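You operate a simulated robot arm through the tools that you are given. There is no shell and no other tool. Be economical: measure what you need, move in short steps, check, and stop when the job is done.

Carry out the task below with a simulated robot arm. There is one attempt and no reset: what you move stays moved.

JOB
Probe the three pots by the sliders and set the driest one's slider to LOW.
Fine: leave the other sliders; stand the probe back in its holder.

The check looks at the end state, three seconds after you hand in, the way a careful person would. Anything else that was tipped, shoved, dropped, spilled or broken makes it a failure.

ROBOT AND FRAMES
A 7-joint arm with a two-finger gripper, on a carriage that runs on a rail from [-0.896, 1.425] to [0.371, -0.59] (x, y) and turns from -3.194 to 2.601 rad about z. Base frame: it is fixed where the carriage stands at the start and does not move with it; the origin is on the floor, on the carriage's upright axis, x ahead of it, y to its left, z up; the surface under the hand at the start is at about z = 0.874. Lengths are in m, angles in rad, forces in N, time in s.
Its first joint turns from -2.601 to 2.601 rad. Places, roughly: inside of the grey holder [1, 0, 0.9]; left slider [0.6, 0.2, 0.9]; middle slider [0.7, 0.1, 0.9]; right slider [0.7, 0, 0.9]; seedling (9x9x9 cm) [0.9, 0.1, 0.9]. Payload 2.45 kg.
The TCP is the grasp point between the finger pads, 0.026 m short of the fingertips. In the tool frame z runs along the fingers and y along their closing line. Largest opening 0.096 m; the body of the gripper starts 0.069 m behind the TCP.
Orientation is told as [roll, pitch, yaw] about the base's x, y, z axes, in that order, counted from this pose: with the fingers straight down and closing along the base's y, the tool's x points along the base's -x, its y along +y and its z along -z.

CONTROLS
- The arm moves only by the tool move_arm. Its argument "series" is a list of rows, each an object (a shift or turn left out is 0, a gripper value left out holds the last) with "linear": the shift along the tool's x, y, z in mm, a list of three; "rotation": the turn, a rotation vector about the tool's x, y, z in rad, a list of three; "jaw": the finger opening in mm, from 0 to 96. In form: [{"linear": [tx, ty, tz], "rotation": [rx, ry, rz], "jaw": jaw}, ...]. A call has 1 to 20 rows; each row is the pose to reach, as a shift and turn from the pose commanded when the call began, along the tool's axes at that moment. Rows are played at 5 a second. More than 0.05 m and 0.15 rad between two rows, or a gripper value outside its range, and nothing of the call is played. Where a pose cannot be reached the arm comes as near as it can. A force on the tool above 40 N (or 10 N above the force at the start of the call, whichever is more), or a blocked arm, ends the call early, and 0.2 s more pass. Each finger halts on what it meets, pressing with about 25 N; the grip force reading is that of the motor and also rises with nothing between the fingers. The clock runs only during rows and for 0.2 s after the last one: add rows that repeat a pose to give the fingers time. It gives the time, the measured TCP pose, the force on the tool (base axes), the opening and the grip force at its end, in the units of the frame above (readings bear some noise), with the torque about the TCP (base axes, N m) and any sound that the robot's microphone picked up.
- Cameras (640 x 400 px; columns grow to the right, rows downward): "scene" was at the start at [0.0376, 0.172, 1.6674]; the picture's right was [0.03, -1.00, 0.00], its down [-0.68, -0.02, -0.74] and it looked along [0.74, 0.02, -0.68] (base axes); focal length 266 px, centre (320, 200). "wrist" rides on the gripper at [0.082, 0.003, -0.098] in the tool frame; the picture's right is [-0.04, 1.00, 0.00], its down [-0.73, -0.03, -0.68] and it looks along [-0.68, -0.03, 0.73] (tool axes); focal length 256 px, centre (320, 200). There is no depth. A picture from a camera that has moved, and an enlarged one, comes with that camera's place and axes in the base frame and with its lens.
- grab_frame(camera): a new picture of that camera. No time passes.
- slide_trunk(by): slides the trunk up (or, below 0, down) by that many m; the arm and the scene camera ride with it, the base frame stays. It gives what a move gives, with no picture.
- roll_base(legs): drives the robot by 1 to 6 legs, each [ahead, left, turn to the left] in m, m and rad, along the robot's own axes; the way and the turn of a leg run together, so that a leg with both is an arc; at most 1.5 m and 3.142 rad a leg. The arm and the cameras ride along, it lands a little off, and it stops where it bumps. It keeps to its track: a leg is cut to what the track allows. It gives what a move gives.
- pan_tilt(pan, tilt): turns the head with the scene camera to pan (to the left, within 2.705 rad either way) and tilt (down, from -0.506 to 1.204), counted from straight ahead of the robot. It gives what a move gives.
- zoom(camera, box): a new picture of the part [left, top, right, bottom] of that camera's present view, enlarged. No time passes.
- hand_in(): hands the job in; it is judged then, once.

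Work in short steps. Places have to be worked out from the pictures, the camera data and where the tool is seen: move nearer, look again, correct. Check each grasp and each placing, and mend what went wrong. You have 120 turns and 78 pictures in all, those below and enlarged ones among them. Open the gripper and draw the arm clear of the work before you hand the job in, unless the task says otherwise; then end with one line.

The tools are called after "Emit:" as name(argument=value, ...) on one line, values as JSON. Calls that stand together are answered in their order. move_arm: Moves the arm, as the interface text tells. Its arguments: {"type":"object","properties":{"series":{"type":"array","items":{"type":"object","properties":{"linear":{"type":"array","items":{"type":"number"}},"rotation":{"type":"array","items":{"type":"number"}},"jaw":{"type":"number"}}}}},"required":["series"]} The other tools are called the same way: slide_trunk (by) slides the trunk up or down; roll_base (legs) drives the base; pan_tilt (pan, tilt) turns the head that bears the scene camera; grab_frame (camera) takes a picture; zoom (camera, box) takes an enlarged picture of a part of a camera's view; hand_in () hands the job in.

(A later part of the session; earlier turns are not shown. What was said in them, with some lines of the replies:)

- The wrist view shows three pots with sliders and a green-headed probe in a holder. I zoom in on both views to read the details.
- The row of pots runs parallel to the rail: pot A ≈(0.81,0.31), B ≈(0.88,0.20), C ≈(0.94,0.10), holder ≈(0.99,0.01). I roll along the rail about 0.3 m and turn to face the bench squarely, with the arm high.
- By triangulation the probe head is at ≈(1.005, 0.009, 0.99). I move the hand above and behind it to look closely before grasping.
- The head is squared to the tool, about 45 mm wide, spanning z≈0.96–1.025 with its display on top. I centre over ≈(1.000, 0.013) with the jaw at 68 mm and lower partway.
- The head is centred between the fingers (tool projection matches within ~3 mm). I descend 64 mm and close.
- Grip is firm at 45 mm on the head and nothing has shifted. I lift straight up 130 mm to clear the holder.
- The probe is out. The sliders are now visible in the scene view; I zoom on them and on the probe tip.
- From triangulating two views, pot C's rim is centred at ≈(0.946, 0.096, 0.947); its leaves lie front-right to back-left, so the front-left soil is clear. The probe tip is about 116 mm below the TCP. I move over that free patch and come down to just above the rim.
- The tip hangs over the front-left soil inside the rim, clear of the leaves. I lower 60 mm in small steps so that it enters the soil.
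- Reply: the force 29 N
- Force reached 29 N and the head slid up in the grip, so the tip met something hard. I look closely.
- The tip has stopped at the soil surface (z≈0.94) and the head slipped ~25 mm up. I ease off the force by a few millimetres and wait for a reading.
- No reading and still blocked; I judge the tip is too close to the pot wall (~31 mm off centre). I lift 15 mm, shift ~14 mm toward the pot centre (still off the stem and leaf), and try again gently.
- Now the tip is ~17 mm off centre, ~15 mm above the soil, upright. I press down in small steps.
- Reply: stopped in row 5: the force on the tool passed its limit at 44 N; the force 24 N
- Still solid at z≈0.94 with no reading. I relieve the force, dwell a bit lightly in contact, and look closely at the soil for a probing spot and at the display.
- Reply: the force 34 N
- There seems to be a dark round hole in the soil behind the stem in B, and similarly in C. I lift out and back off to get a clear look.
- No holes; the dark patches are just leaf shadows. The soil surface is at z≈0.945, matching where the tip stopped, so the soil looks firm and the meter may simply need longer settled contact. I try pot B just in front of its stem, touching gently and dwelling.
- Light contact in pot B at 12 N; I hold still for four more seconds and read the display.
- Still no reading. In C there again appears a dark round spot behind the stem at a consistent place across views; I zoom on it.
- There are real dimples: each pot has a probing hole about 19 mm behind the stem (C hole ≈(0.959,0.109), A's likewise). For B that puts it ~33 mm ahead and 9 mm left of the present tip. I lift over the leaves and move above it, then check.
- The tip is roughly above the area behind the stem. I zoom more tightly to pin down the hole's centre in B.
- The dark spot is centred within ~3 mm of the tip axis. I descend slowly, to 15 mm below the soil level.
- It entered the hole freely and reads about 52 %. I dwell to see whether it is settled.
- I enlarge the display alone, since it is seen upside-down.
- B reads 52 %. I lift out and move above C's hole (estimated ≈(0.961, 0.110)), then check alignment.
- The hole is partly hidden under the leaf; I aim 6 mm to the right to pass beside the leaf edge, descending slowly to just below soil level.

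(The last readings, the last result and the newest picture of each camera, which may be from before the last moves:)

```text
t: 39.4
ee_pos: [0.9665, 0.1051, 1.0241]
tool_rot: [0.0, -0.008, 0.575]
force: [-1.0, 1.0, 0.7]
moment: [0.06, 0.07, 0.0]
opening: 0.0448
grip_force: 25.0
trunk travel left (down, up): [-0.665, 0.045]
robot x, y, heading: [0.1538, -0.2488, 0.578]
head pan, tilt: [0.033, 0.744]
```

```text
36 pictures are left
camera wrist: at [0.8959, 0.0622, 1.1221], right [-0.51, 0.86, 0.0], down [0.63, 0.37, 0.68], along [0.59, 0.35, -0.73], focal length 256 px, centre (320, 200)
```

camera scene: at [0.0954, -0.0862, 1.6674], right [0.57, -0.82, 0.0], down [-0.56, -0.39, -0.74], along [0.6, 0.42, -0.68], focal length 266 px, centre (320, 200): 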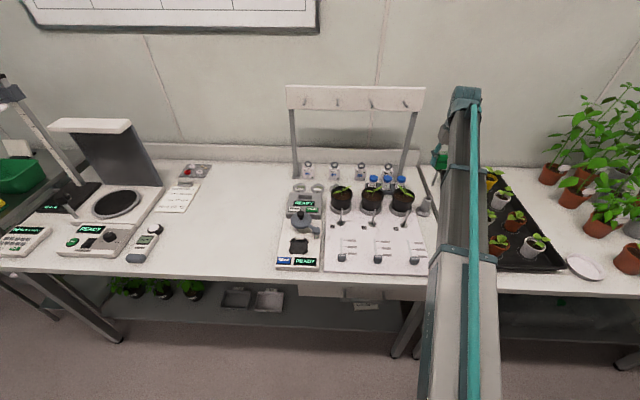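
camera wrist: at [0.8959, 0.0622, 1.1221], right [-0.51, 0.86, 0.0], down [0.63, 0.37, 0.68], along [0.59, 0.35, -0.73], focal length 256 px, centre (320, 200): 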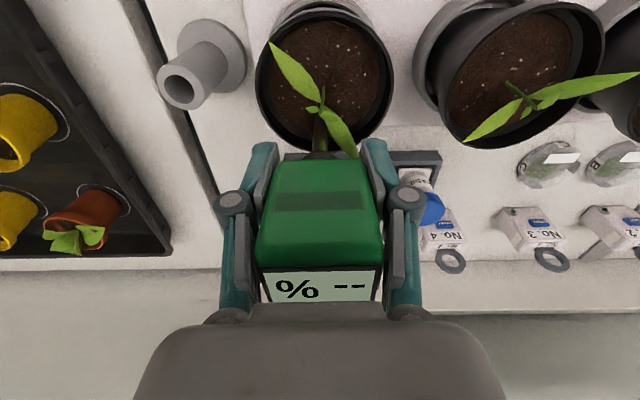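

The tip passed soil level without resistance, so it is in the hole; the leaf looks undisturbed. I go 9 mm deeper and dwell.

Emit:
move_arm(series=[{"linear": [0, 0, 4]}, {"linear": [0, 0, 9]}, {"linear": [0, 0, 9]}, {"linear": [0, 0, 9]}, {"linear": [0, 0, 9]}, {"linear": [0, 0, 9]}, {"linear": [0, 0, 9]}, {"linear": [0, 0, 9]}, {"linear": [0, 0, 9]}, {"linear": [0, 0, 9]}])

Emit:
grab_frame(camera="wrist")

Emit:
zoom(camera="wrist", box=[260, 260, 390, 310])

```text
t: 41.6
ee_pos: [0.967, 0.1048, 1.0143]
tool_rot: [0.0, -0.007, 0.576]
force: [-0.6, 0.2, -0.5]
moment: [0.04, 0.0, 0.01]
opening: 0.0443
grip_force: 24.9
trunk travel left (down, up): [-0.665, 0.045]
robot x, y, heading: [0.1609, -0.2518, 0.577]
head pan, tilt: [0.033, 0.744]
```

```text
35 pictures are left
camera wrist: at [0.8961, 0.0613, 1.1133], right [-0.51, 0.86, 0.0], down [0.63, 0.37, 0.68], along [0.59, 0.35, -0.73], focal length 256 px, centre (320, 200)
```

wrist: 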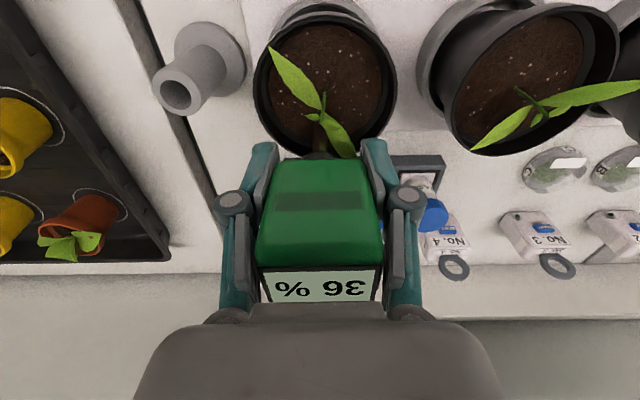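

```text
4.92 times, centred on (325, 285) of wrist
camera zoom: at [0.8961, 0.0613, 1.1133], right [-0.51, 0.86, 0.0], down [0.63, 0.37, 0.68], along [0.59, 0.35, -0.73], focal length 1260 px, centre (295, -218)
```

zoom: 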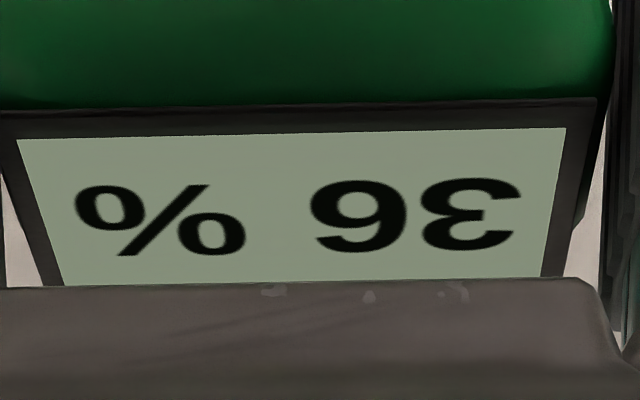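

C reads 36 %. I lift out and travel over B at height to above A's hole (≈(0.831, 0.313)).

Emit:
move_arm(series=[{"linear": [0, 0, -25]}, {"linear": [0, 0, -50]}, {"linear": [0, 0, -86]}, {"linear": [0, 40, -95]}, {"linear": [0, 80, -95]}, {"linear": [0, 125, -95]}, {"linear": [0, 170, -95]}, {"linear": [0, 210, -95]}, {"linear": [0, 248, -87]}, {"linear": [0, 248, -87]}])

Emit:
zoom(camera="wrist", box=[260, 30, 380, 120])

```text
t: 43.8
ee_pos: [0.832, 0.3134, 1.1044]
tool_rot: [-0.001, -0.007, 0.577]
force: [1.1, -0.1, 0.0]
moment: [-0.01, 0.02, -0.04]
opening: 0.0445
grip_force: 24.4
trunk travel left (down, up): [-0.665, 0.045]
robot x, y, heading: [0.1588, -0.2511, 0.576]
head pan, tilt: [0.033, 0.744]
```

```text
4.44 times, centred on (320, 75) of wrist
camera zoom: at [0.7613, 0.2708, 1.2026], right [-0.51, 0.86, 0.0], down [0.63, 0.37, 0.68], along [0.59, 0.35, -0.73], focal length 1138 px, centre (320, 756)
```

zoom: 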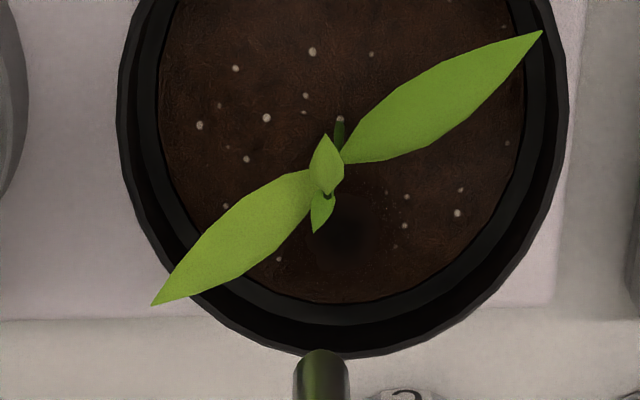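

A's hole centre is ~3 mm ahead and ~5 mm left of the tip. I shift and descend slowly, then dwell.

Emit:
move_arm(series=[{"linear": [-3, 5, 0]}, {"linear": [-3, 5, 25]}, {"linear": [-3, 5, 50]}, {"linear": [-3, 5, 64]}, {"linear": [-3, 5, 70]}, {"linear": [-3, 5, 74]}, {"linear": [-3, 5, 78]}, {"linear": [-3, 5, 82]}, {"linear": [-3, 5, 86]}, {"linear": [-3, 5, 90]}, {"linear": [-3, 5, 90]}, {"linear": [-3, 5, 90]}, {"linear": [-3, 5, 90]}, {"linear": [-3, 5, 90]}, {"linear": [-3, 5, 90]}, {"linear": [-3, 5, 90]}, {"linear": [-3, 5, 90]}])

Emit:
zoom(camera="wrist", box=[230, 60, 410, 310])

Emit:
zoom(camera="wrist", box=[260, 260, 390, 310])

```text
t: 47.4
ee_pos: [0.8302, 0.3176, 1.0131]
tool_rot: [0.001, -0.006, 0.577]
force: [-0.3, -0.6, -1.9]
moment: [0.03, 0.0, 0.01]
opening: 0.0447
grip_force: 25.0
trunk travel left (down, up): [-0.665, 0.045]
robot x, y, heading: [0.1567, -0.2509, 0.576]
head pan, tilt: [0.033, 0.744]
```

```text
1.60 times, centred on (320, 185) of wrist
camera zoom: at [0.7601, 0.2749, 1.1116], right [-0.51, 0.86, 0.0], down [0.63, 0.37, 0.68], along [0.59, 0.35, -0.73], focal length 410 px, centre (320, 224)
```

zoom: 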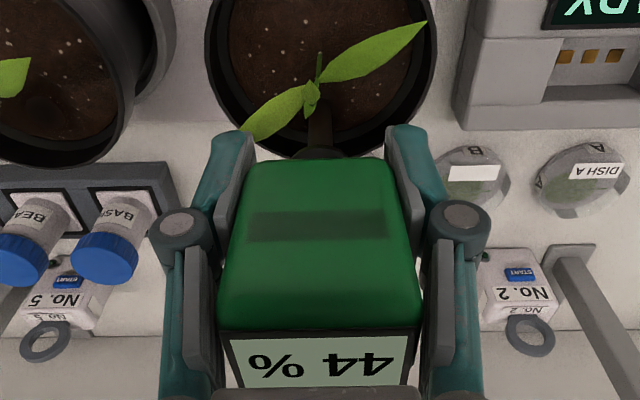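

```text
4.92 times, centred on (325, 285) of wrist
camera zoom: at [0.7601, 0.2749, 1.1116], right [-0.51, 0.86, 0.0], down [0.63, 0.37, 0.68], along [0.59, 0.35, -0.73], focal length 1260 px, centre (295, -218)
```

zoom: 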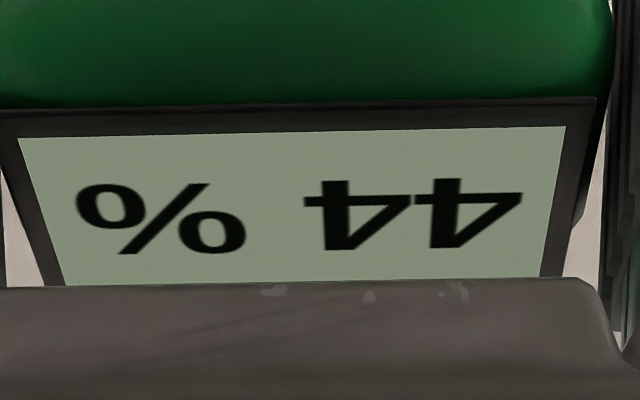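

A 44 %, B 52 %, C 36 %: C is the driest. I carry the probe back at height to above its holder.

Emit:
move_arm(series=[{"linear": [0, 0, -30]}, {"linear": [0, 0, -60]}, {"linear": [0, 0, -95]}, {"linear": [3, -35, -118]}, {"linear": [6, -80, -118]}, {"linear": [9, -125, -118]}, {"linear": [12, -170, -118]}, {"linear": [15, -215, -118]}, {"linear": [18, -260, -118]}, {"linear": [22, -305, -118]}, {"linear": [25, -349, -118]}, {"linear": [25, -349, -118]}])

Emit:
zoom(camera="wrist", box=[260, 20, 380, 150])

```text
t: 50.0
ee_pos: [0.9957, 0.0093, 1.1292]
tool_rot: [-0.001, -0.008, 0.578]
force: [0.3, 0.3, -0.7]
moment: [-0.03, -0.01, -0.05]
opening: 0.0444
grip_force: 25.7
trunk travel left (down, up): [-0.665, 0.045]
robot x, y, heading: [0.1573, -0.2471, 0.578]
head pan, tilt: [0.033, 0.744]
```

```text
3.08 times, centred on (320, 85) of wrist
camera zoom: at [0.9257, -0.0336, 1.2273], right [-0.51, 0.86, 0.0], down [0.63, 0.37, 0.68], along [0.59, 0.35, -0.73], focal length 788 px, centre (320, 554)
```

zoom: 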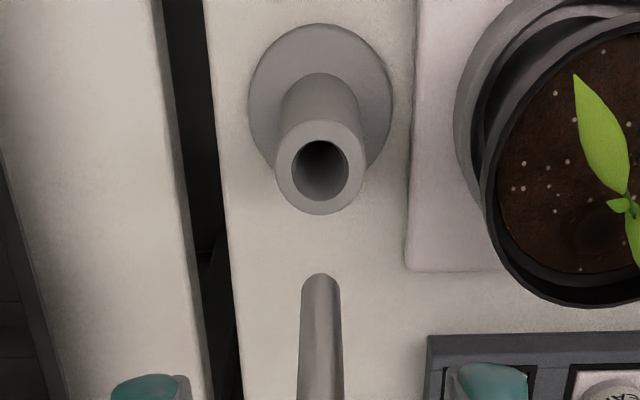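

The tip and the tube bore line up laterally and in depth within ~2 mm. I lower until the tip is well inside the tube and check forces.

Emit:
move_arm(series=[{"linear": [-1, 0, 30]}, {"linear": [-1, 0, 60]}, {"linear": [-1, 0, 80]}, {"linear": [-1, 0, 90]}, {"linear": [-1, 0, 100]}, {"linear": [-1, 0, 110]}, {"linear": [-1, 0, 120]}, {"linear": [-1, 0, 120]}])

Emit:
zoom(camera="wrist", box=[220, 20, 420, 310])

```text
t: 51.8
ee_pos: [1.0006, 0.0127, 1.0104]
tool_rot: [0.0, -0.007, 0.574]
force: [-0.4, 0.3, -1.3]
moment: [-0.02, 0.04, -0.01]
opening: 0.0445
grip_force: 25.1
trunk travel left (down, up): [-0.665, 0.045]
robot x, y, heading: [0.1577, -0.2496, 0.572]
head pan, tilt: [0.033, 0.744]
```

```text
1.38 times, centred on (320, 165) of wrist
camera zoom: at [0.9294, -0.0307, 1.1085], right [-0.51, 0.86, 0.0], down [0.63, 0.37, 0.68], along [0.59, 0.35, -0.73], focal length 353 px, centre (320, 248)
```

zoom: 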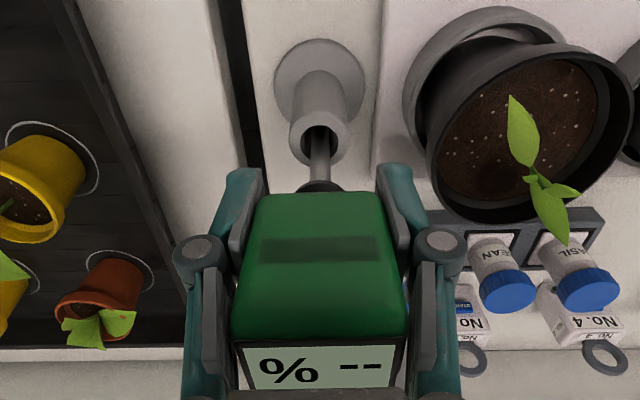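

The shaft is in the tube, no side force. I lower to about the original seat height in fine final steps.

Emit:
move_arm(series=[{"linear": [0, 0, 15]}, {"linear": [0, 0, 28]}, {"linear": [0, 0, 36]}, {"linear": [0, 0, 39]}, {"linear": [0, 0, 41]}, {"linear": [0, 0, 43]}, {"linear": [0, 0, 43]}])

Emit:
zoom(camera="wrist", box=[220, 20, 420, 310])

```text
t: 53.4
ee_pos: [1.0002, 0.0125, 0.9679]
tool_rot: [0.001, -0.005, 0.576]
force: [-0.3, -0.3, -1.5]
moment: [0.0, 0.01, 0.0]
opening: 0.0447
grip_force: 24.9
trunk travel left (down, up): [-0.665, 0.045]
robot x, y, heading: [0.1585, -0.2548, 0.58]
head pan, tilt: [0.033, 0.744]
```

```text
1.38 times, centred on (320, 165) of wrist
camera zoom: at [0.9298, -0.0309, 1.066], right [-0.51, 0.86, 0.0], down [0.63, 0.37, 0.68], along [0.59, 0.35, -0.73], focal length 353 px, centre (320, 248)
```

zoom: 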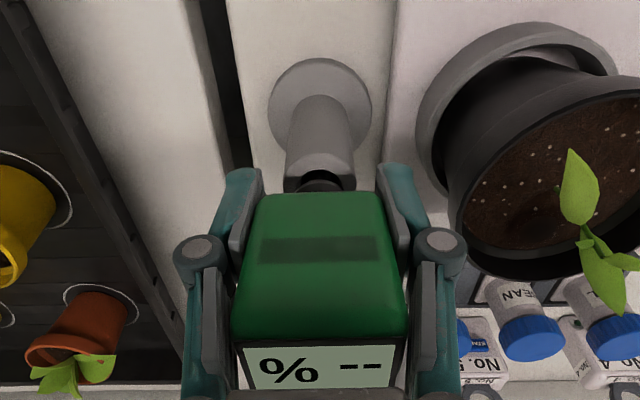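

Almost seated, still no contact force. I lower a few millimetres more until contact shows.

Emit:
move_arm(series=[{"linear": [0, 0, 1.5]}, {"linear": [0, 0, 3]}, {"linear": [0, 0, 4.5]}, {"linear": [0, 0, 6]}, {"linear": [0, 0, 6]}])

```text
t: 54.7
ee_pos: [0.9987, 0.0128, 0.9673]
tool_rot: [-0.003, -0.01, 0.577]
force: [-3.2, -1.5, 18.9]
moment: [-0.11, 0.32, 0.01]
opening: 0.045
grip_force: 24.8
trunk travel left (down, up): [-0.665, 0.045]
robot x, y, heading: [0.1573, -0.2476, 0.575]
head pan, tilt: [0.033, 0.744]
stopped in row 5: the force on the tool passed its limit at 41 N (the readings are from after the stop); the commanded pose is now the measured one
```

It is seated on the holder. I relax by 2 mm and open the jaw to 62 mm.

Emit:
move_arm(series=[{"linear": [0, 0, -2]}, {"linear": [0, 0, -2], "jaw": 62}, {"linear": [0, 0, -2], "jaw": 62}, {"linear": [0, 0, -2], "jaw": 62}])

Emit:
grab_frame(camera="wrist")

```text
t: 55.7
ee_pos: [1.0011, 0.0127, 0.9656]
tool_rot: [-0.002, -0.008, 0.577]
force: [0.1, -0.1, 0.1]
moment: [0.03, 0.02, 0.01]
opening: 0.0619
grip_force: 0.1
trunk travel left (down, up): [-0.665, 0.045]
robot x, y, heading: [0.1576, -0.2507, 0.576]
head pan, tilt: [0.033, 0.744]
```

```text
27 pictures are left
camera wrist: at [0.9307, -0.0302, 1.0641], right [-0.51, 0.86, 0.0], down [0.63, 0.37, 0.69], along [0.59, 0.35, -0.73], focal length 256 px, centre (320, 200)
```

wrist: 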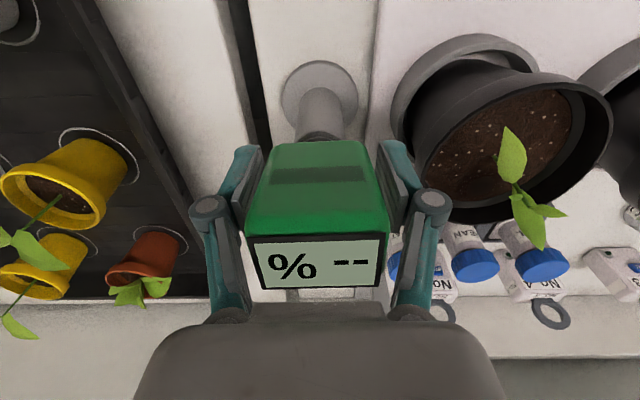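

The probe stands in its holder, released. I lift straight up and retreat over the right slider (C's, estimated ≈(0.71, -0.05)).

Emit:
move_arm(series=[{"linear": [0, 0, -30]}, {"linear": [0, 0, -70]}, {"linear": [0, 0, -110]}, {"linear": [0, 0, -150]}, {"linear": [43, 18, -150]}, {"linear": [86, 36, -150]}, {"linear": [130, 54, -150]}, {"linear": [174, 72, -150]}, {"linear": [218, 90, -150]}, {"linear": [260, 109, -150]}, {"linear": [260, 109, -150]}])

Emit:
grab_frame(camera="wrist")

Emit:
zoom(camera="wrist", box=[260, 0, 500, 150])

```text
t: 58.1
ee_pos: [0.7262, -0.0362, 1.1141]
tool_rot: [-0.003, -0.011, 0.576]
force: [-0.4, -0.2, 1.2]
moment: [0.0, 0.0, 0.03]
opening: 0.0619
grip_force: 0.0
trunk travel left (down, up): [-0.665, 0.045]
robot x, y, heading: [0.1597, -0.2517, 0.577]
head pan, tilt: [0.033, 0.744]
```

```text
26 pictures are left
camera wrist: at [0.6546, -0.0785, 1.2123], right [-0.51, 0.86, 0.0], down [0.63, 0.37, 0.69], along [0.59, 0.35, -0.73], focal length 256 px, centre (320, 200)
```

wrist: 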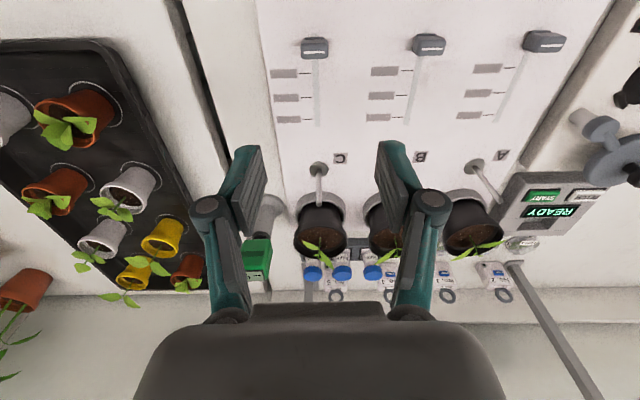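

```text
2.67 times, centred on (380, 75) of wrist
camera zoom: at [0.6546, -0.0785, 1.2123], right [-0.51, 0.86, 0.0], down [0.63, 0.37, 0.69], along [0.59, 0.35, -0.73], focal length 683 px, centre (160, 533)
```

zoom: 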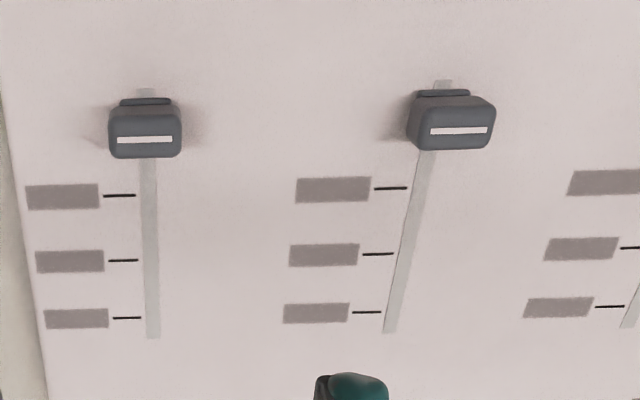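

The probe stands in the holder. I enlarge the labels by slider C.

Emit:
zoom(camera="wrist", box=[265, 60, 335, 130])

Emit:
zoom(camera="wrist", box=[230, 160, 340, 300])

```text
5.71 times, centred on (300, 95) of wrist
camera zoom: at [0.6546, -0.0785, 1.2123], right [-0.51, 0.86, 0.0], down [0.63, 0.37, 0.69], along [0.59, 0.35, -0.73], focal length 1463 px, centre (434, 800)
```

zoom: 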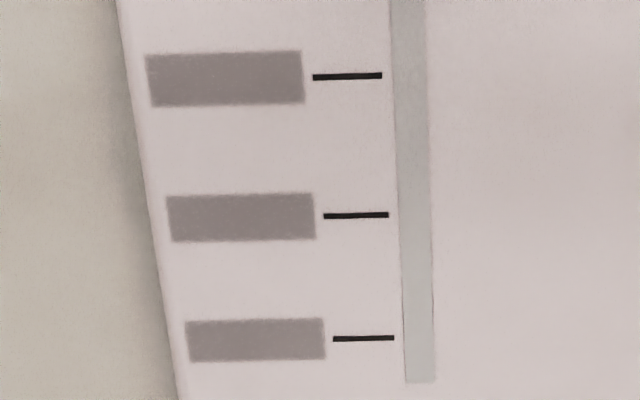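

```text
2.86 times, centred on (285, 230) of wrist
camera zoom: at [0.6546, -0.0785, 1.2123], right [-0.51, 0.86, 0.0], down [0.63, 0.37, 0.69], along [0.59, 0.35, -0.73], focal length 731 px, centre (420, 114)
```

zoom: 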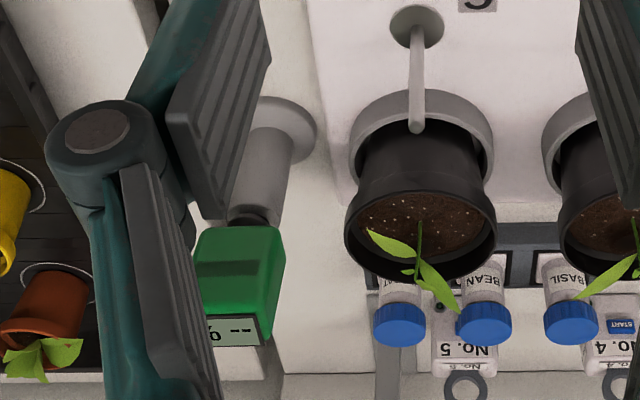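

The label text isn't resolved from here. I move in lower and to the right so the wrist camera gets close to the labels.

Emit:
move_arm(series=[{"linear": [0, -25, 20]}, {"linear": [-5, -45, 50]}, {"linear": [-10, -45, 80]}, {"linear": [-10, -45, 105]}, {"linear": [-10, -45, 105]}])

Emit:
zoom(camera="wrist", box=[250, 10, 410, 150])

```text
t: 59.3
ee_pos: [0.756, -0.0696, 1.0102]
tool_rot: [-0.003, -0.008, 0.574]
force: [0.4, 0.4, 0.5]
moment: [0.02, -0.01, -0.01]
opening: 0.062
grip_force: 0.1
trunk travel left (down, up): [-0.665, 0.045]
robot x, y, heading: [0.1611, -0.2514, 0.576]
head pan, tilt: [0.033, 0.744]
```

```text
2.86 times, centred on (330, 80) of wrist
camera zoom: at [0.6856, -0.1124, 1.108], right [-0.51, 0.86, 0.0], down [0.63, 0.37, 0.69], along [0.59, 0.35, -0.73], focal length 731 px, centre (291, 543)
```

zoom: 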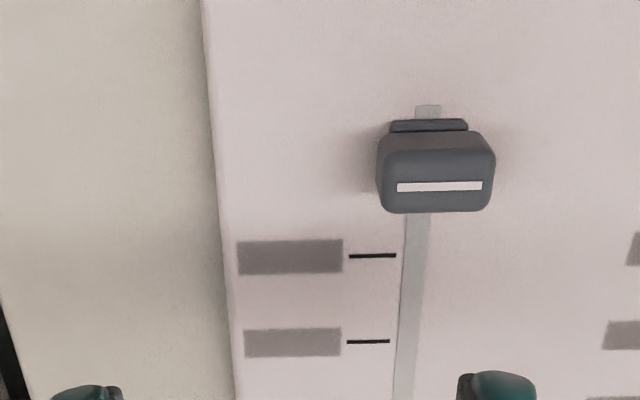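

Still blank at this size; I zoom tightly onto the first two labels.

Emit:
zoom(camera="wrist", box=[305, 85, 355, 140])

```text
7.27 times, centred on (330, 112) of wrist
camera zoom: at [0.6856, -0.1124, 1.108], right [-0.51, 0.86, 0.0], down [0.63, 0.37, 0.69], along [0.59, 0.35, -0.73], focal length 1862 px, centre (247, 836)
```

zoom: 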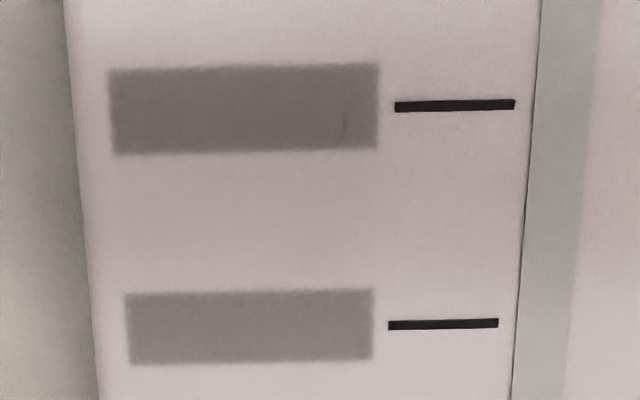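

The labels still look smeared at this distance. I go closer: 30 mm ahead and 80 mm lower, fingertips still ~2 cm above the panel and away from the knob.

Emit:
move_arm(series=[{"linear": [-30, 0, 0]}, {"linear": [-30, 0, 30]}, {"linear": [-30, 0, 60]}, {"linear": [-30, 0, 78]}, {"linear": [-30, 0, 78]}])

Emit:
grab_frame(camera="wrist")

```text
t: 60.5
ee_pos: [0.781, -0.0521, 0.9331]
tool_rot: [-0.001, -0.009, 0.575]
force: [-0.2, -0.5, 0.0]
moment: [-0.02, 0.02, 0.0]
opening: 0.062
grip_force: 0.1
trunk travel left (down, up): [-0.665, 0.045]
robot x, y, heading: [0.158, -0.2478, 0.573]
head pan, tilt: [0.033, 0.744]
```

```text
20 pictures are left
camera wrist: at [0.7113, -0.0949, 1.0298], right [-0.51, 0.86, 0.0], down [0.63, 0.37, 0.69], along [0.59, 0.35, -0.73], focal length 256 px, centre (320, 200)
```

wrist: 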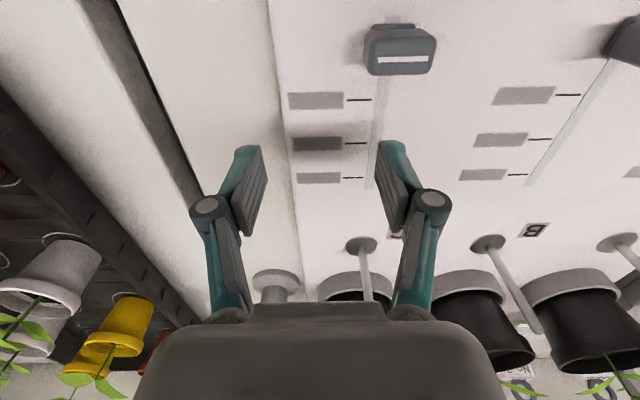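

I zoom once on this closest view of the labels.

Emit:
zoom(camera="wrist", box=[280, 80, 380, 190])

```text
3.64 times, centred on (330, 135) of wrist
camera zoom: at [0.7113, -0.0949, 1.0298], right [-0.51, 0.86, 0.0], down [0.63, 0.37, 0.69], along [0.59, 0.35, -0.73], focal length 931 px, centre (284, 436)
```

zoom: 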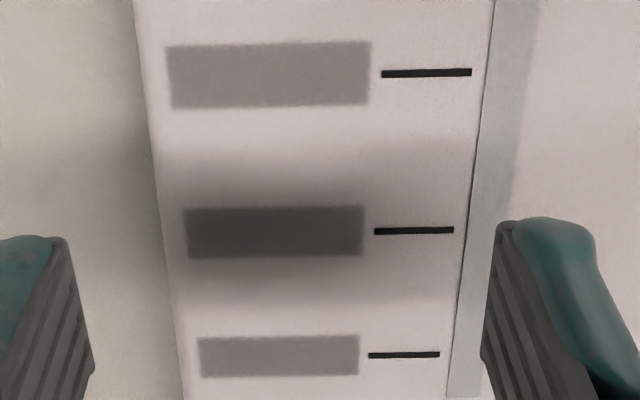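

The labels are blank even up close. There is a written sheet on the bench to the left; I check it and the current overall view with the scene camera.

Emit:
grab_frame(camera="scene")

Emit:
zoom(camera="scene", box=[150, 175, 214, 215])

```text
18 pictures are left
camera scene: at [0.0952, -0.0864, 1.6674], right [0.57, -0.82, 0.0], down [-0.55, -0.39, -0.74], along [0.6, 0.42, -0.68], focal length 266 px, centre (320, 200)
```

scene: 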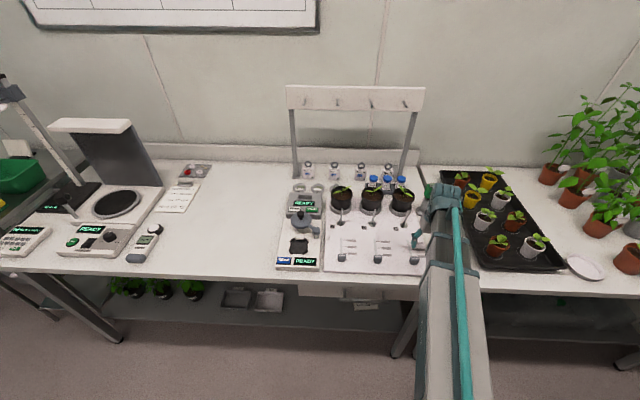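

```text
10.00 times, centred on (182, 195) of scene
camera zoom: at [0.0952, -0.0864, 1.6674], right [0.57, -0.82, 0.0], down [-0.55, -0.39, -0.74], along [0.6, 0.42, -0.68], focal length 2659 px, centre (1700, 250)
```

zoom: 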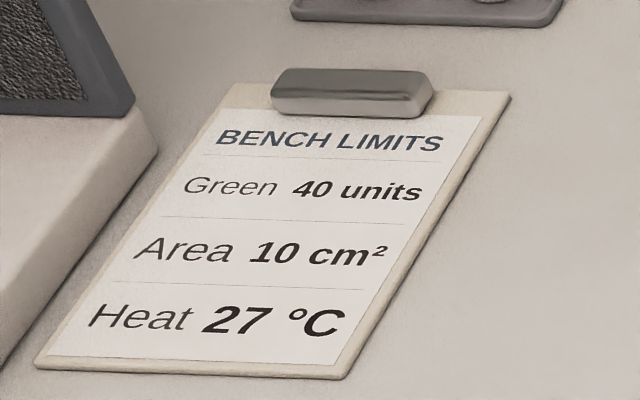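

That sheet is unrelated. I try one strong scene zoom on slider A/B labels seen upright.

Emit:
zoom(camera="scene", box=[338, 234, 402, 268])

```text
10.00 times, centred on (370, 251) of scene
camera zoom: at [0.0952, -0.0864, 1.6674], right [0.57, -0.82, 0.0], down [-0.55, -0.39, -0.74], along [0.6, 0.42, -0.68], focal length 2659 px, centre (-180, -310)
```

zoom: 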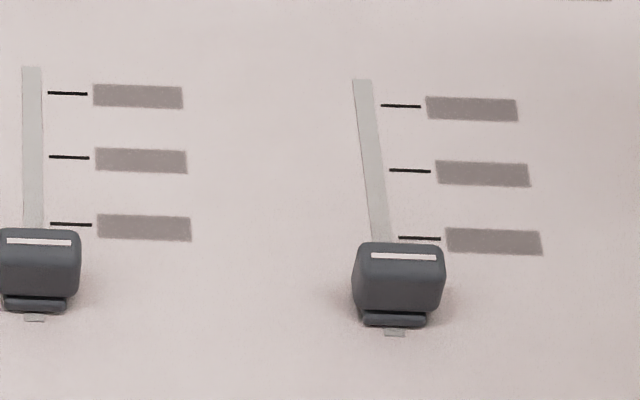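

No text is readable anywhere, but geometry is clear: knob C sits one 28 mm step below the first mark (its "off" end), and the three marks rise from there, so the first mark is LOW. Knob C is at ≈(0.7195, -0.048), top z≈0.905. I go over it.

Emit:
move_arm(series=[{"linear": [0, 0, -25]}, {"linear": [0, 0, -50]}, {"linear": [25, 19, -50]}, {"linear": [50, 37, -50]}, {"linear": [50, 37, -50]}])

Emit:
grab_frame(camera="wrist")

```text
t: 61.7
ee_pos: [0.7188, -0.0498, 0.9822]
tool_rot: [-0.002, -0.01, 0.575]
force: [-0.2, 0.2, -0.1]
moment: [0.01, -0.01, 0.0]
opening: 0.0621
grip_force: 0.2
trunk travel left (down, up): [-0.665, 0.045]
robot x, y, heading: [0.1618, -0.2497, 0.58]
head pan, tilt: [0.033, 0.744]
```

```text
15 pictures are left
camera wrist: at [0.6479, -0.0922, 1.0803], right [-0.51, 0.86, 0.0], down [0.63, 0.37, 0.69], along [0.59, 0.35, -0.73], focal length 256 px, centre (320, 200)
```

wrist: 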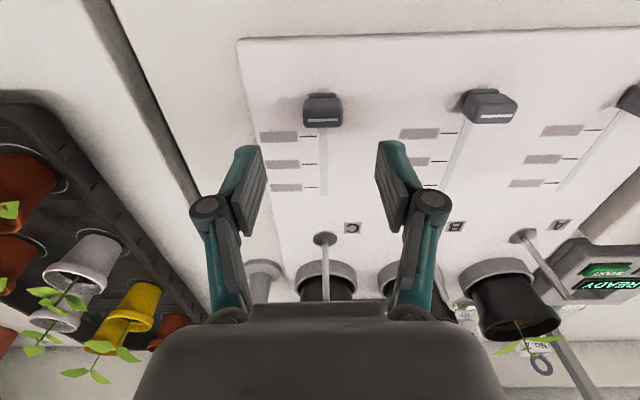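

The knob is centred under the jaw within ~1.5 mm. I descend to TCP z≈0.917 and close on it.

Emit:
move_arm(series=[{"linear": [-1, 1, 25]}, {"linear": [-1, 1, 50]}, {"linear": [-1, 1, 65]}, {"linear": [-1, 1, 65]}, {"linear": [-1, 1, 65], "jaw": 26}, {"linear": [-1, 1, 65], "jaw": 26}, {"linear": [-1, 1, 65], "jaw": 26}, {"linear": [-1, 1, 65], "jaw": 26}])

Emit:
grab_frame(camera="wrist")

```text
t: 63.5
ee_pos: [0.7202, -0.0463, 0.916]
tool_rot: [-0.002, -0.007, 0.576]
force: [1.4, -1.3, -1.8]
moment: [0.04, -0.13, -0.54]
opening: 0.0288
grip_force: 45.1
trunk travel left (down, up): [-0.665, 0.045]
robot x, y, heading: [0.1588, -0.2476, 0.579]
head pan, tilt: [0.033, 0.744]
```

```text
14 pictures are left
camera wrist: at [0.6491, -0.0891, 1.013], right [-0.51, 0.86, 0.0], down [0.63, 0.37, 0.69], along [0.59, 0.35, -0.73], focal length 256 px, centre (320, 200)
```

wrist: 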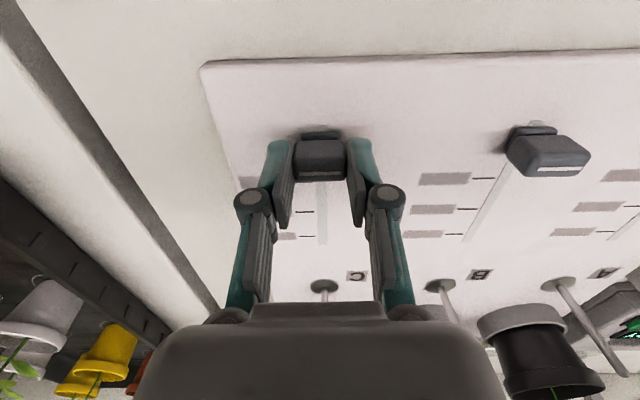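

Knob gripped (28.8 mm). I slide it 28 mm up the slot in small steps to the first mark.

Emit:
move_arm(series=[{"linear": [-4, 0, 0]}, {"linear": [-8, 0, 0]}, {"linear": [-12, 0, 0]}, {"linear": [-16, 0, 0]}, {"linear": [-20, 0, 0]}, {"linear": [-24, 0, 0]}, {"linear": [-28, 0, 0]}, {"linear": [-28, 0, 0]}, {"linear": [-28, 0, 0]}])

Emit:
zoom(camera="wrist", box=[220, 60, 440, 260])

```text
t: 65.5
ee_pos: [0.7427, -0.0306, 0.9157]
tool_rot: [-0.001, -0.01, 0.575]
force: [-3.9, 9.7, -6.3]
moment: [0.08, 0.38, -0.46]
opening: 0.0287
grip_force: 45.2
trunk travel left (down, up): [-0.665, 0.045]
robot x, y, heading: [0.1585, -0.2539, 0.575]
head pan, tilt: [0.033, 0.744]
```

```text
2.00 times, centred on (330, 160) of wrist
camera zoom: at [0.673, -0.0742, 1.0131], right [-0.51, 0.86, 0.0], down [0.63, 0.37, 0.69], along [0.59, 0.35, -0.73], focal length 512 px, centre (300, 280)
```

zoom: 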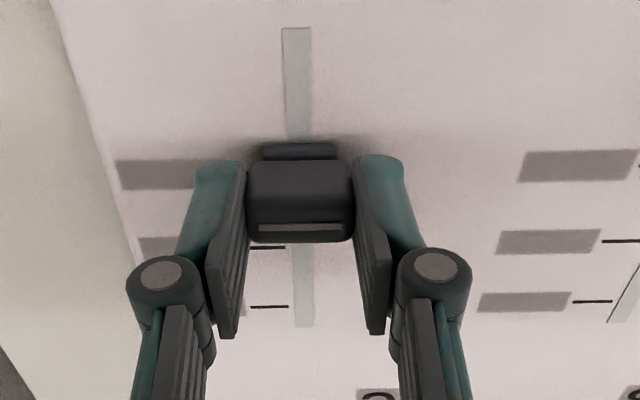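

The knob moved to about the first mark. I release, lift straight up and back off to check.

Emit:
move_arm(series=[{"linear": [-28, 0, 0], "jaw": 56}, {"linear": [-28, 0, 0], "jaw": 56}, {"linear": [-28, 0, 0], "jaw": 56}])

```text
t: 66.3
ee_pos: [0.769, -0.0174, 0.9152]
tool_rot: [-0.004, -0.009, 0.576]
force: [0.2, 0.4, 1.2]
moment: [-0.01, 0.01, -0.01]
opening: 0.0562
grip_force: 0.0
trunk travel left (down, up): [-0.665, 0.045]
robot x, y, heading: [0.1565, -0.2534, 0.577]
head pan, tilt: [0.033, 0.744]
```

My mistake: that call's -28 mm was relative to the new start, so the hand moved a further 28 mm while opening. I lift straight up and see where the knob is.

Emit:
move_arm(series=[{"linear": [0, 0, -25]}, {"linear": [0, 0, -60]}, {"linear": [14, 0, -100]}, {"linear": [28, 0, -120]}, {"linear": [28, 0, -120]}])

Emit:
zoom(camera="wrist", box=[260, 20, 500, 170])

```text
t: 67.5
ee_pos: [0.7438, -0.0336, 1.0351]
tool_rot: [-0.002, -0.008, 0.576]
force: [-1.4, 0.1, 0.8]
moment: [0.02, -0.03, -0.02]
opening: 0.0558
grip_force: 0.1
trunk travel left (down, up): [-0.665, 0.045]
robot x, y, heading: [0.1581, -0.2509, 0.575]
head pan, tilt: [0.033, 0.744]
```

```text
2.67 times, centred on (380, 95) of wrist
camera zoom: at [0.6724, -0.0766, 1.1319], right [-0.51, 0.86, 0.0], down [0.63, 0.37, 0.69], along [0.59, 0.35, -0.73], focal length 683 px, centre (160, 480)
```

zoom: 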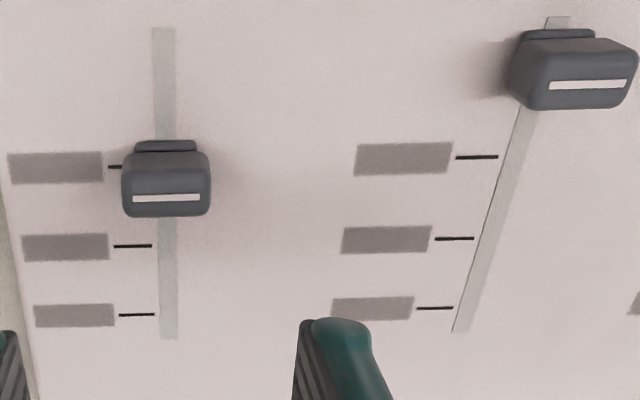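

The knob stayed at the first mark: it has advanced ~29–30 mm from the neighbours' rest position, with mark spacing ~29 mm, so it is within about 2 mm. I raise the arm clear and take a final look at everything.

Emit:
move_arm(series=[{"linear": [0, 0, -40]}, {"linear": [0, -30, -80]}, {"linear": [0, -70, -120]}, {"linear": [0, -110, -150]}, {"linear": [0, -150, -180]}, {"linear": [0, -190, -180]}, {"linear": [0, -190, -180]}])

Emit:
zoom(camera="scene", box=[325, 225, 430, 275])

Emit:
zoom(camera="scene", box=[280, 150, 460, 280])

```text
refused: row 3 steps farther than a row can; nothing moved
```

```text
6.10 times, centred on (378, 250) of scene
camera zoom: at [0.0954, -0.0863, 1.6674], right [0.57, -0.82, 0.0], down [-0.56, -0.39, -0.74], along [0.6, 0.42, -0.68], focal length 1621 px, centre (-30, -105)
```

zoom: 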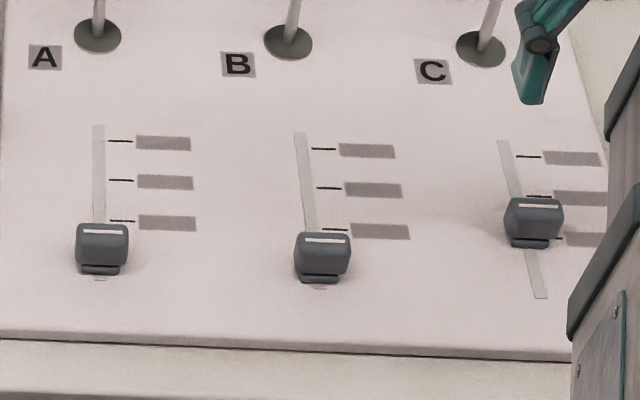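

```text
3.08 times, centred on (370, 215) of scene
camera zoom: at [0.0954, -0.0863, 1.6674], right [0.57, -0.82, 0.0], down [-0.56, -0.39, -0.74], along [0.6, 0.42, -0.68], focal length 818 px, centre (166, 154)
```

zoom: 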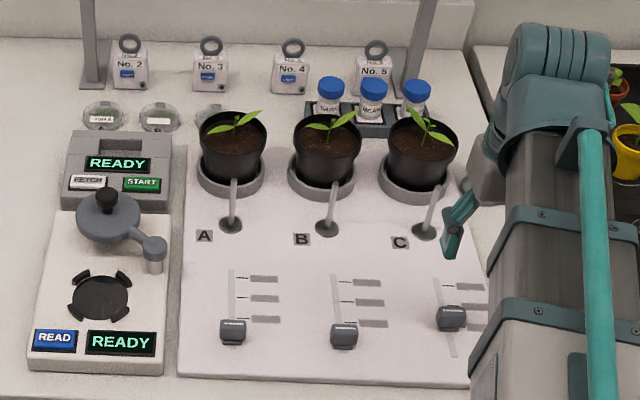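

In the scene view knob C advanced ~43 rows versus the others, equal to the one-step spacing at that place, so it sits right on the first mark; the pots and items are undisturbed. I redo the retreat with smaller steps.

Emit:
move_arm(series=[{"linear": [0, 0, -40]}, {"linear": [0, 0, -80]}, {"linear": [0, -30, -110]}, {"linear": [0, -65, -140]}, {"linear": [0, -100, -165]}, {"linear": [0, -140, -175]}, {"linear": [0, -180, -175]}, {"linear": [0, -180, -175]}])

Emit:
zoom(camera="scene", box=[320, 160, 470, 280])

Emit:
grab_frame(camera="wrist")

```text
t: 69.3
ee_pos: [0.8405, -0.1863, 1.2105]
tool_rot: [-0.003, -0.008, 0.575]
force: [0.5, 0.7, -0.4]
moment: [-0.01, 0.01, 0.04]
opening: 0.0562
grip_force: 0.0
trunk travel left (down, up): [-0.665, 0.045]
robot x, y, heading: [0.1576, -0.2557, 0.572]
head pan, tilt: [0.033, 0.744]
```

```text
3.33 times, centred on (395, 220) of scene
camera zoom: at [0.0951, -0.0862, 1.6674], right [0.57, -0.82, 0.0], down [-0.55, -0.39, -0.74], along [0.6, 0.42, -0.68], focal length 886 px, centre (70, 133)
```

zoom: 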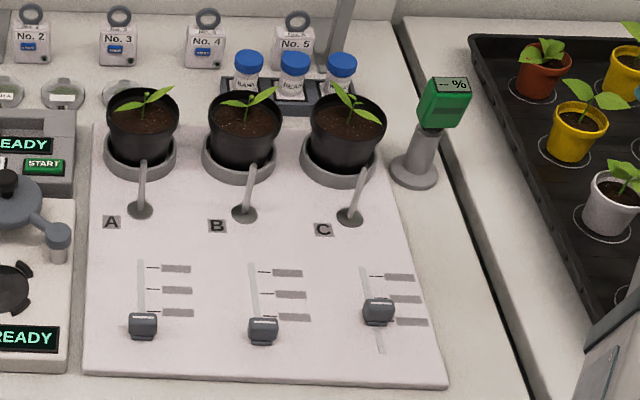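

```text
8 pictures are left
camera wrist: at [0.7712, -0.2292, 1.3085], right [-0.51, 0.86, 0.0], down [0.63, 0.37, 0.69], along [0.59, 0.35, -0.73], focal length 256 px, centre (320, 200)
```

wrist: 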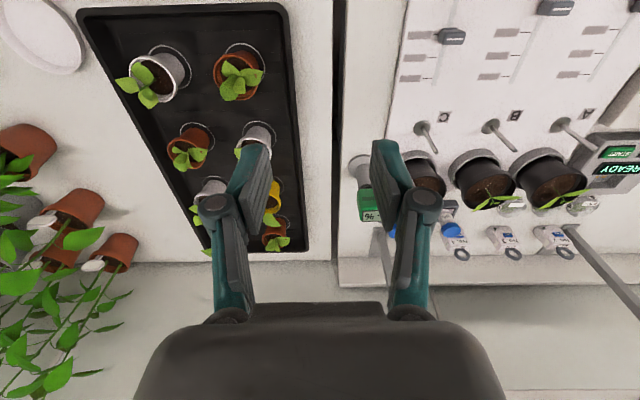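

Everything stands as it should. One last strong zoom at C's labels from the clear scene view before handing in.

Emit:
zoom(camera="scene", box=[398, 238, 424, 262])

```text
16.00 times, centred on (411, 250) of scene
camera zoom: at [0.0951, -0.0862, 1.6674], right [0.57, -0.82, 0.0], down [-0.55, -0.39, -0.74], along [0.6, 0.42, -0.68], focal length 4254 px, centre (-1136, -600)
```

zoom: 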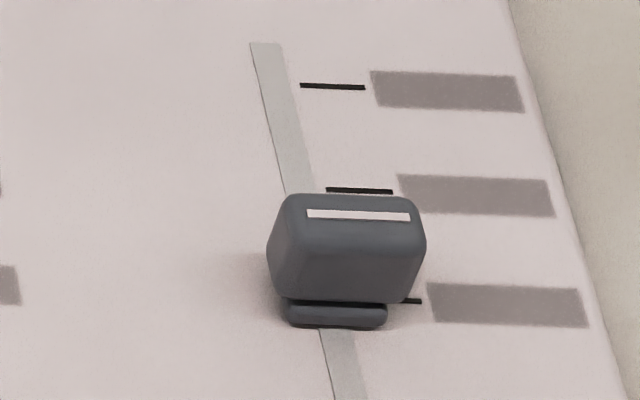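

The knob's base sits at the first mark (within ~2 mm), the probe is back in its holder, and the arm is clear. I hand in.

Emit:
hand_in()

```text
The job is handed in.
```

I probed all three pots (A 44 %, B 52 %, C 36 %) and moved C's slider to its first mark as LOW. The slider labels were blank in every view, so LOW is inferred from the mark being one step above the rest position. The knob is within about 2 mm of the mark, the A and B sliders were left alone, and the probe is back in its holder.
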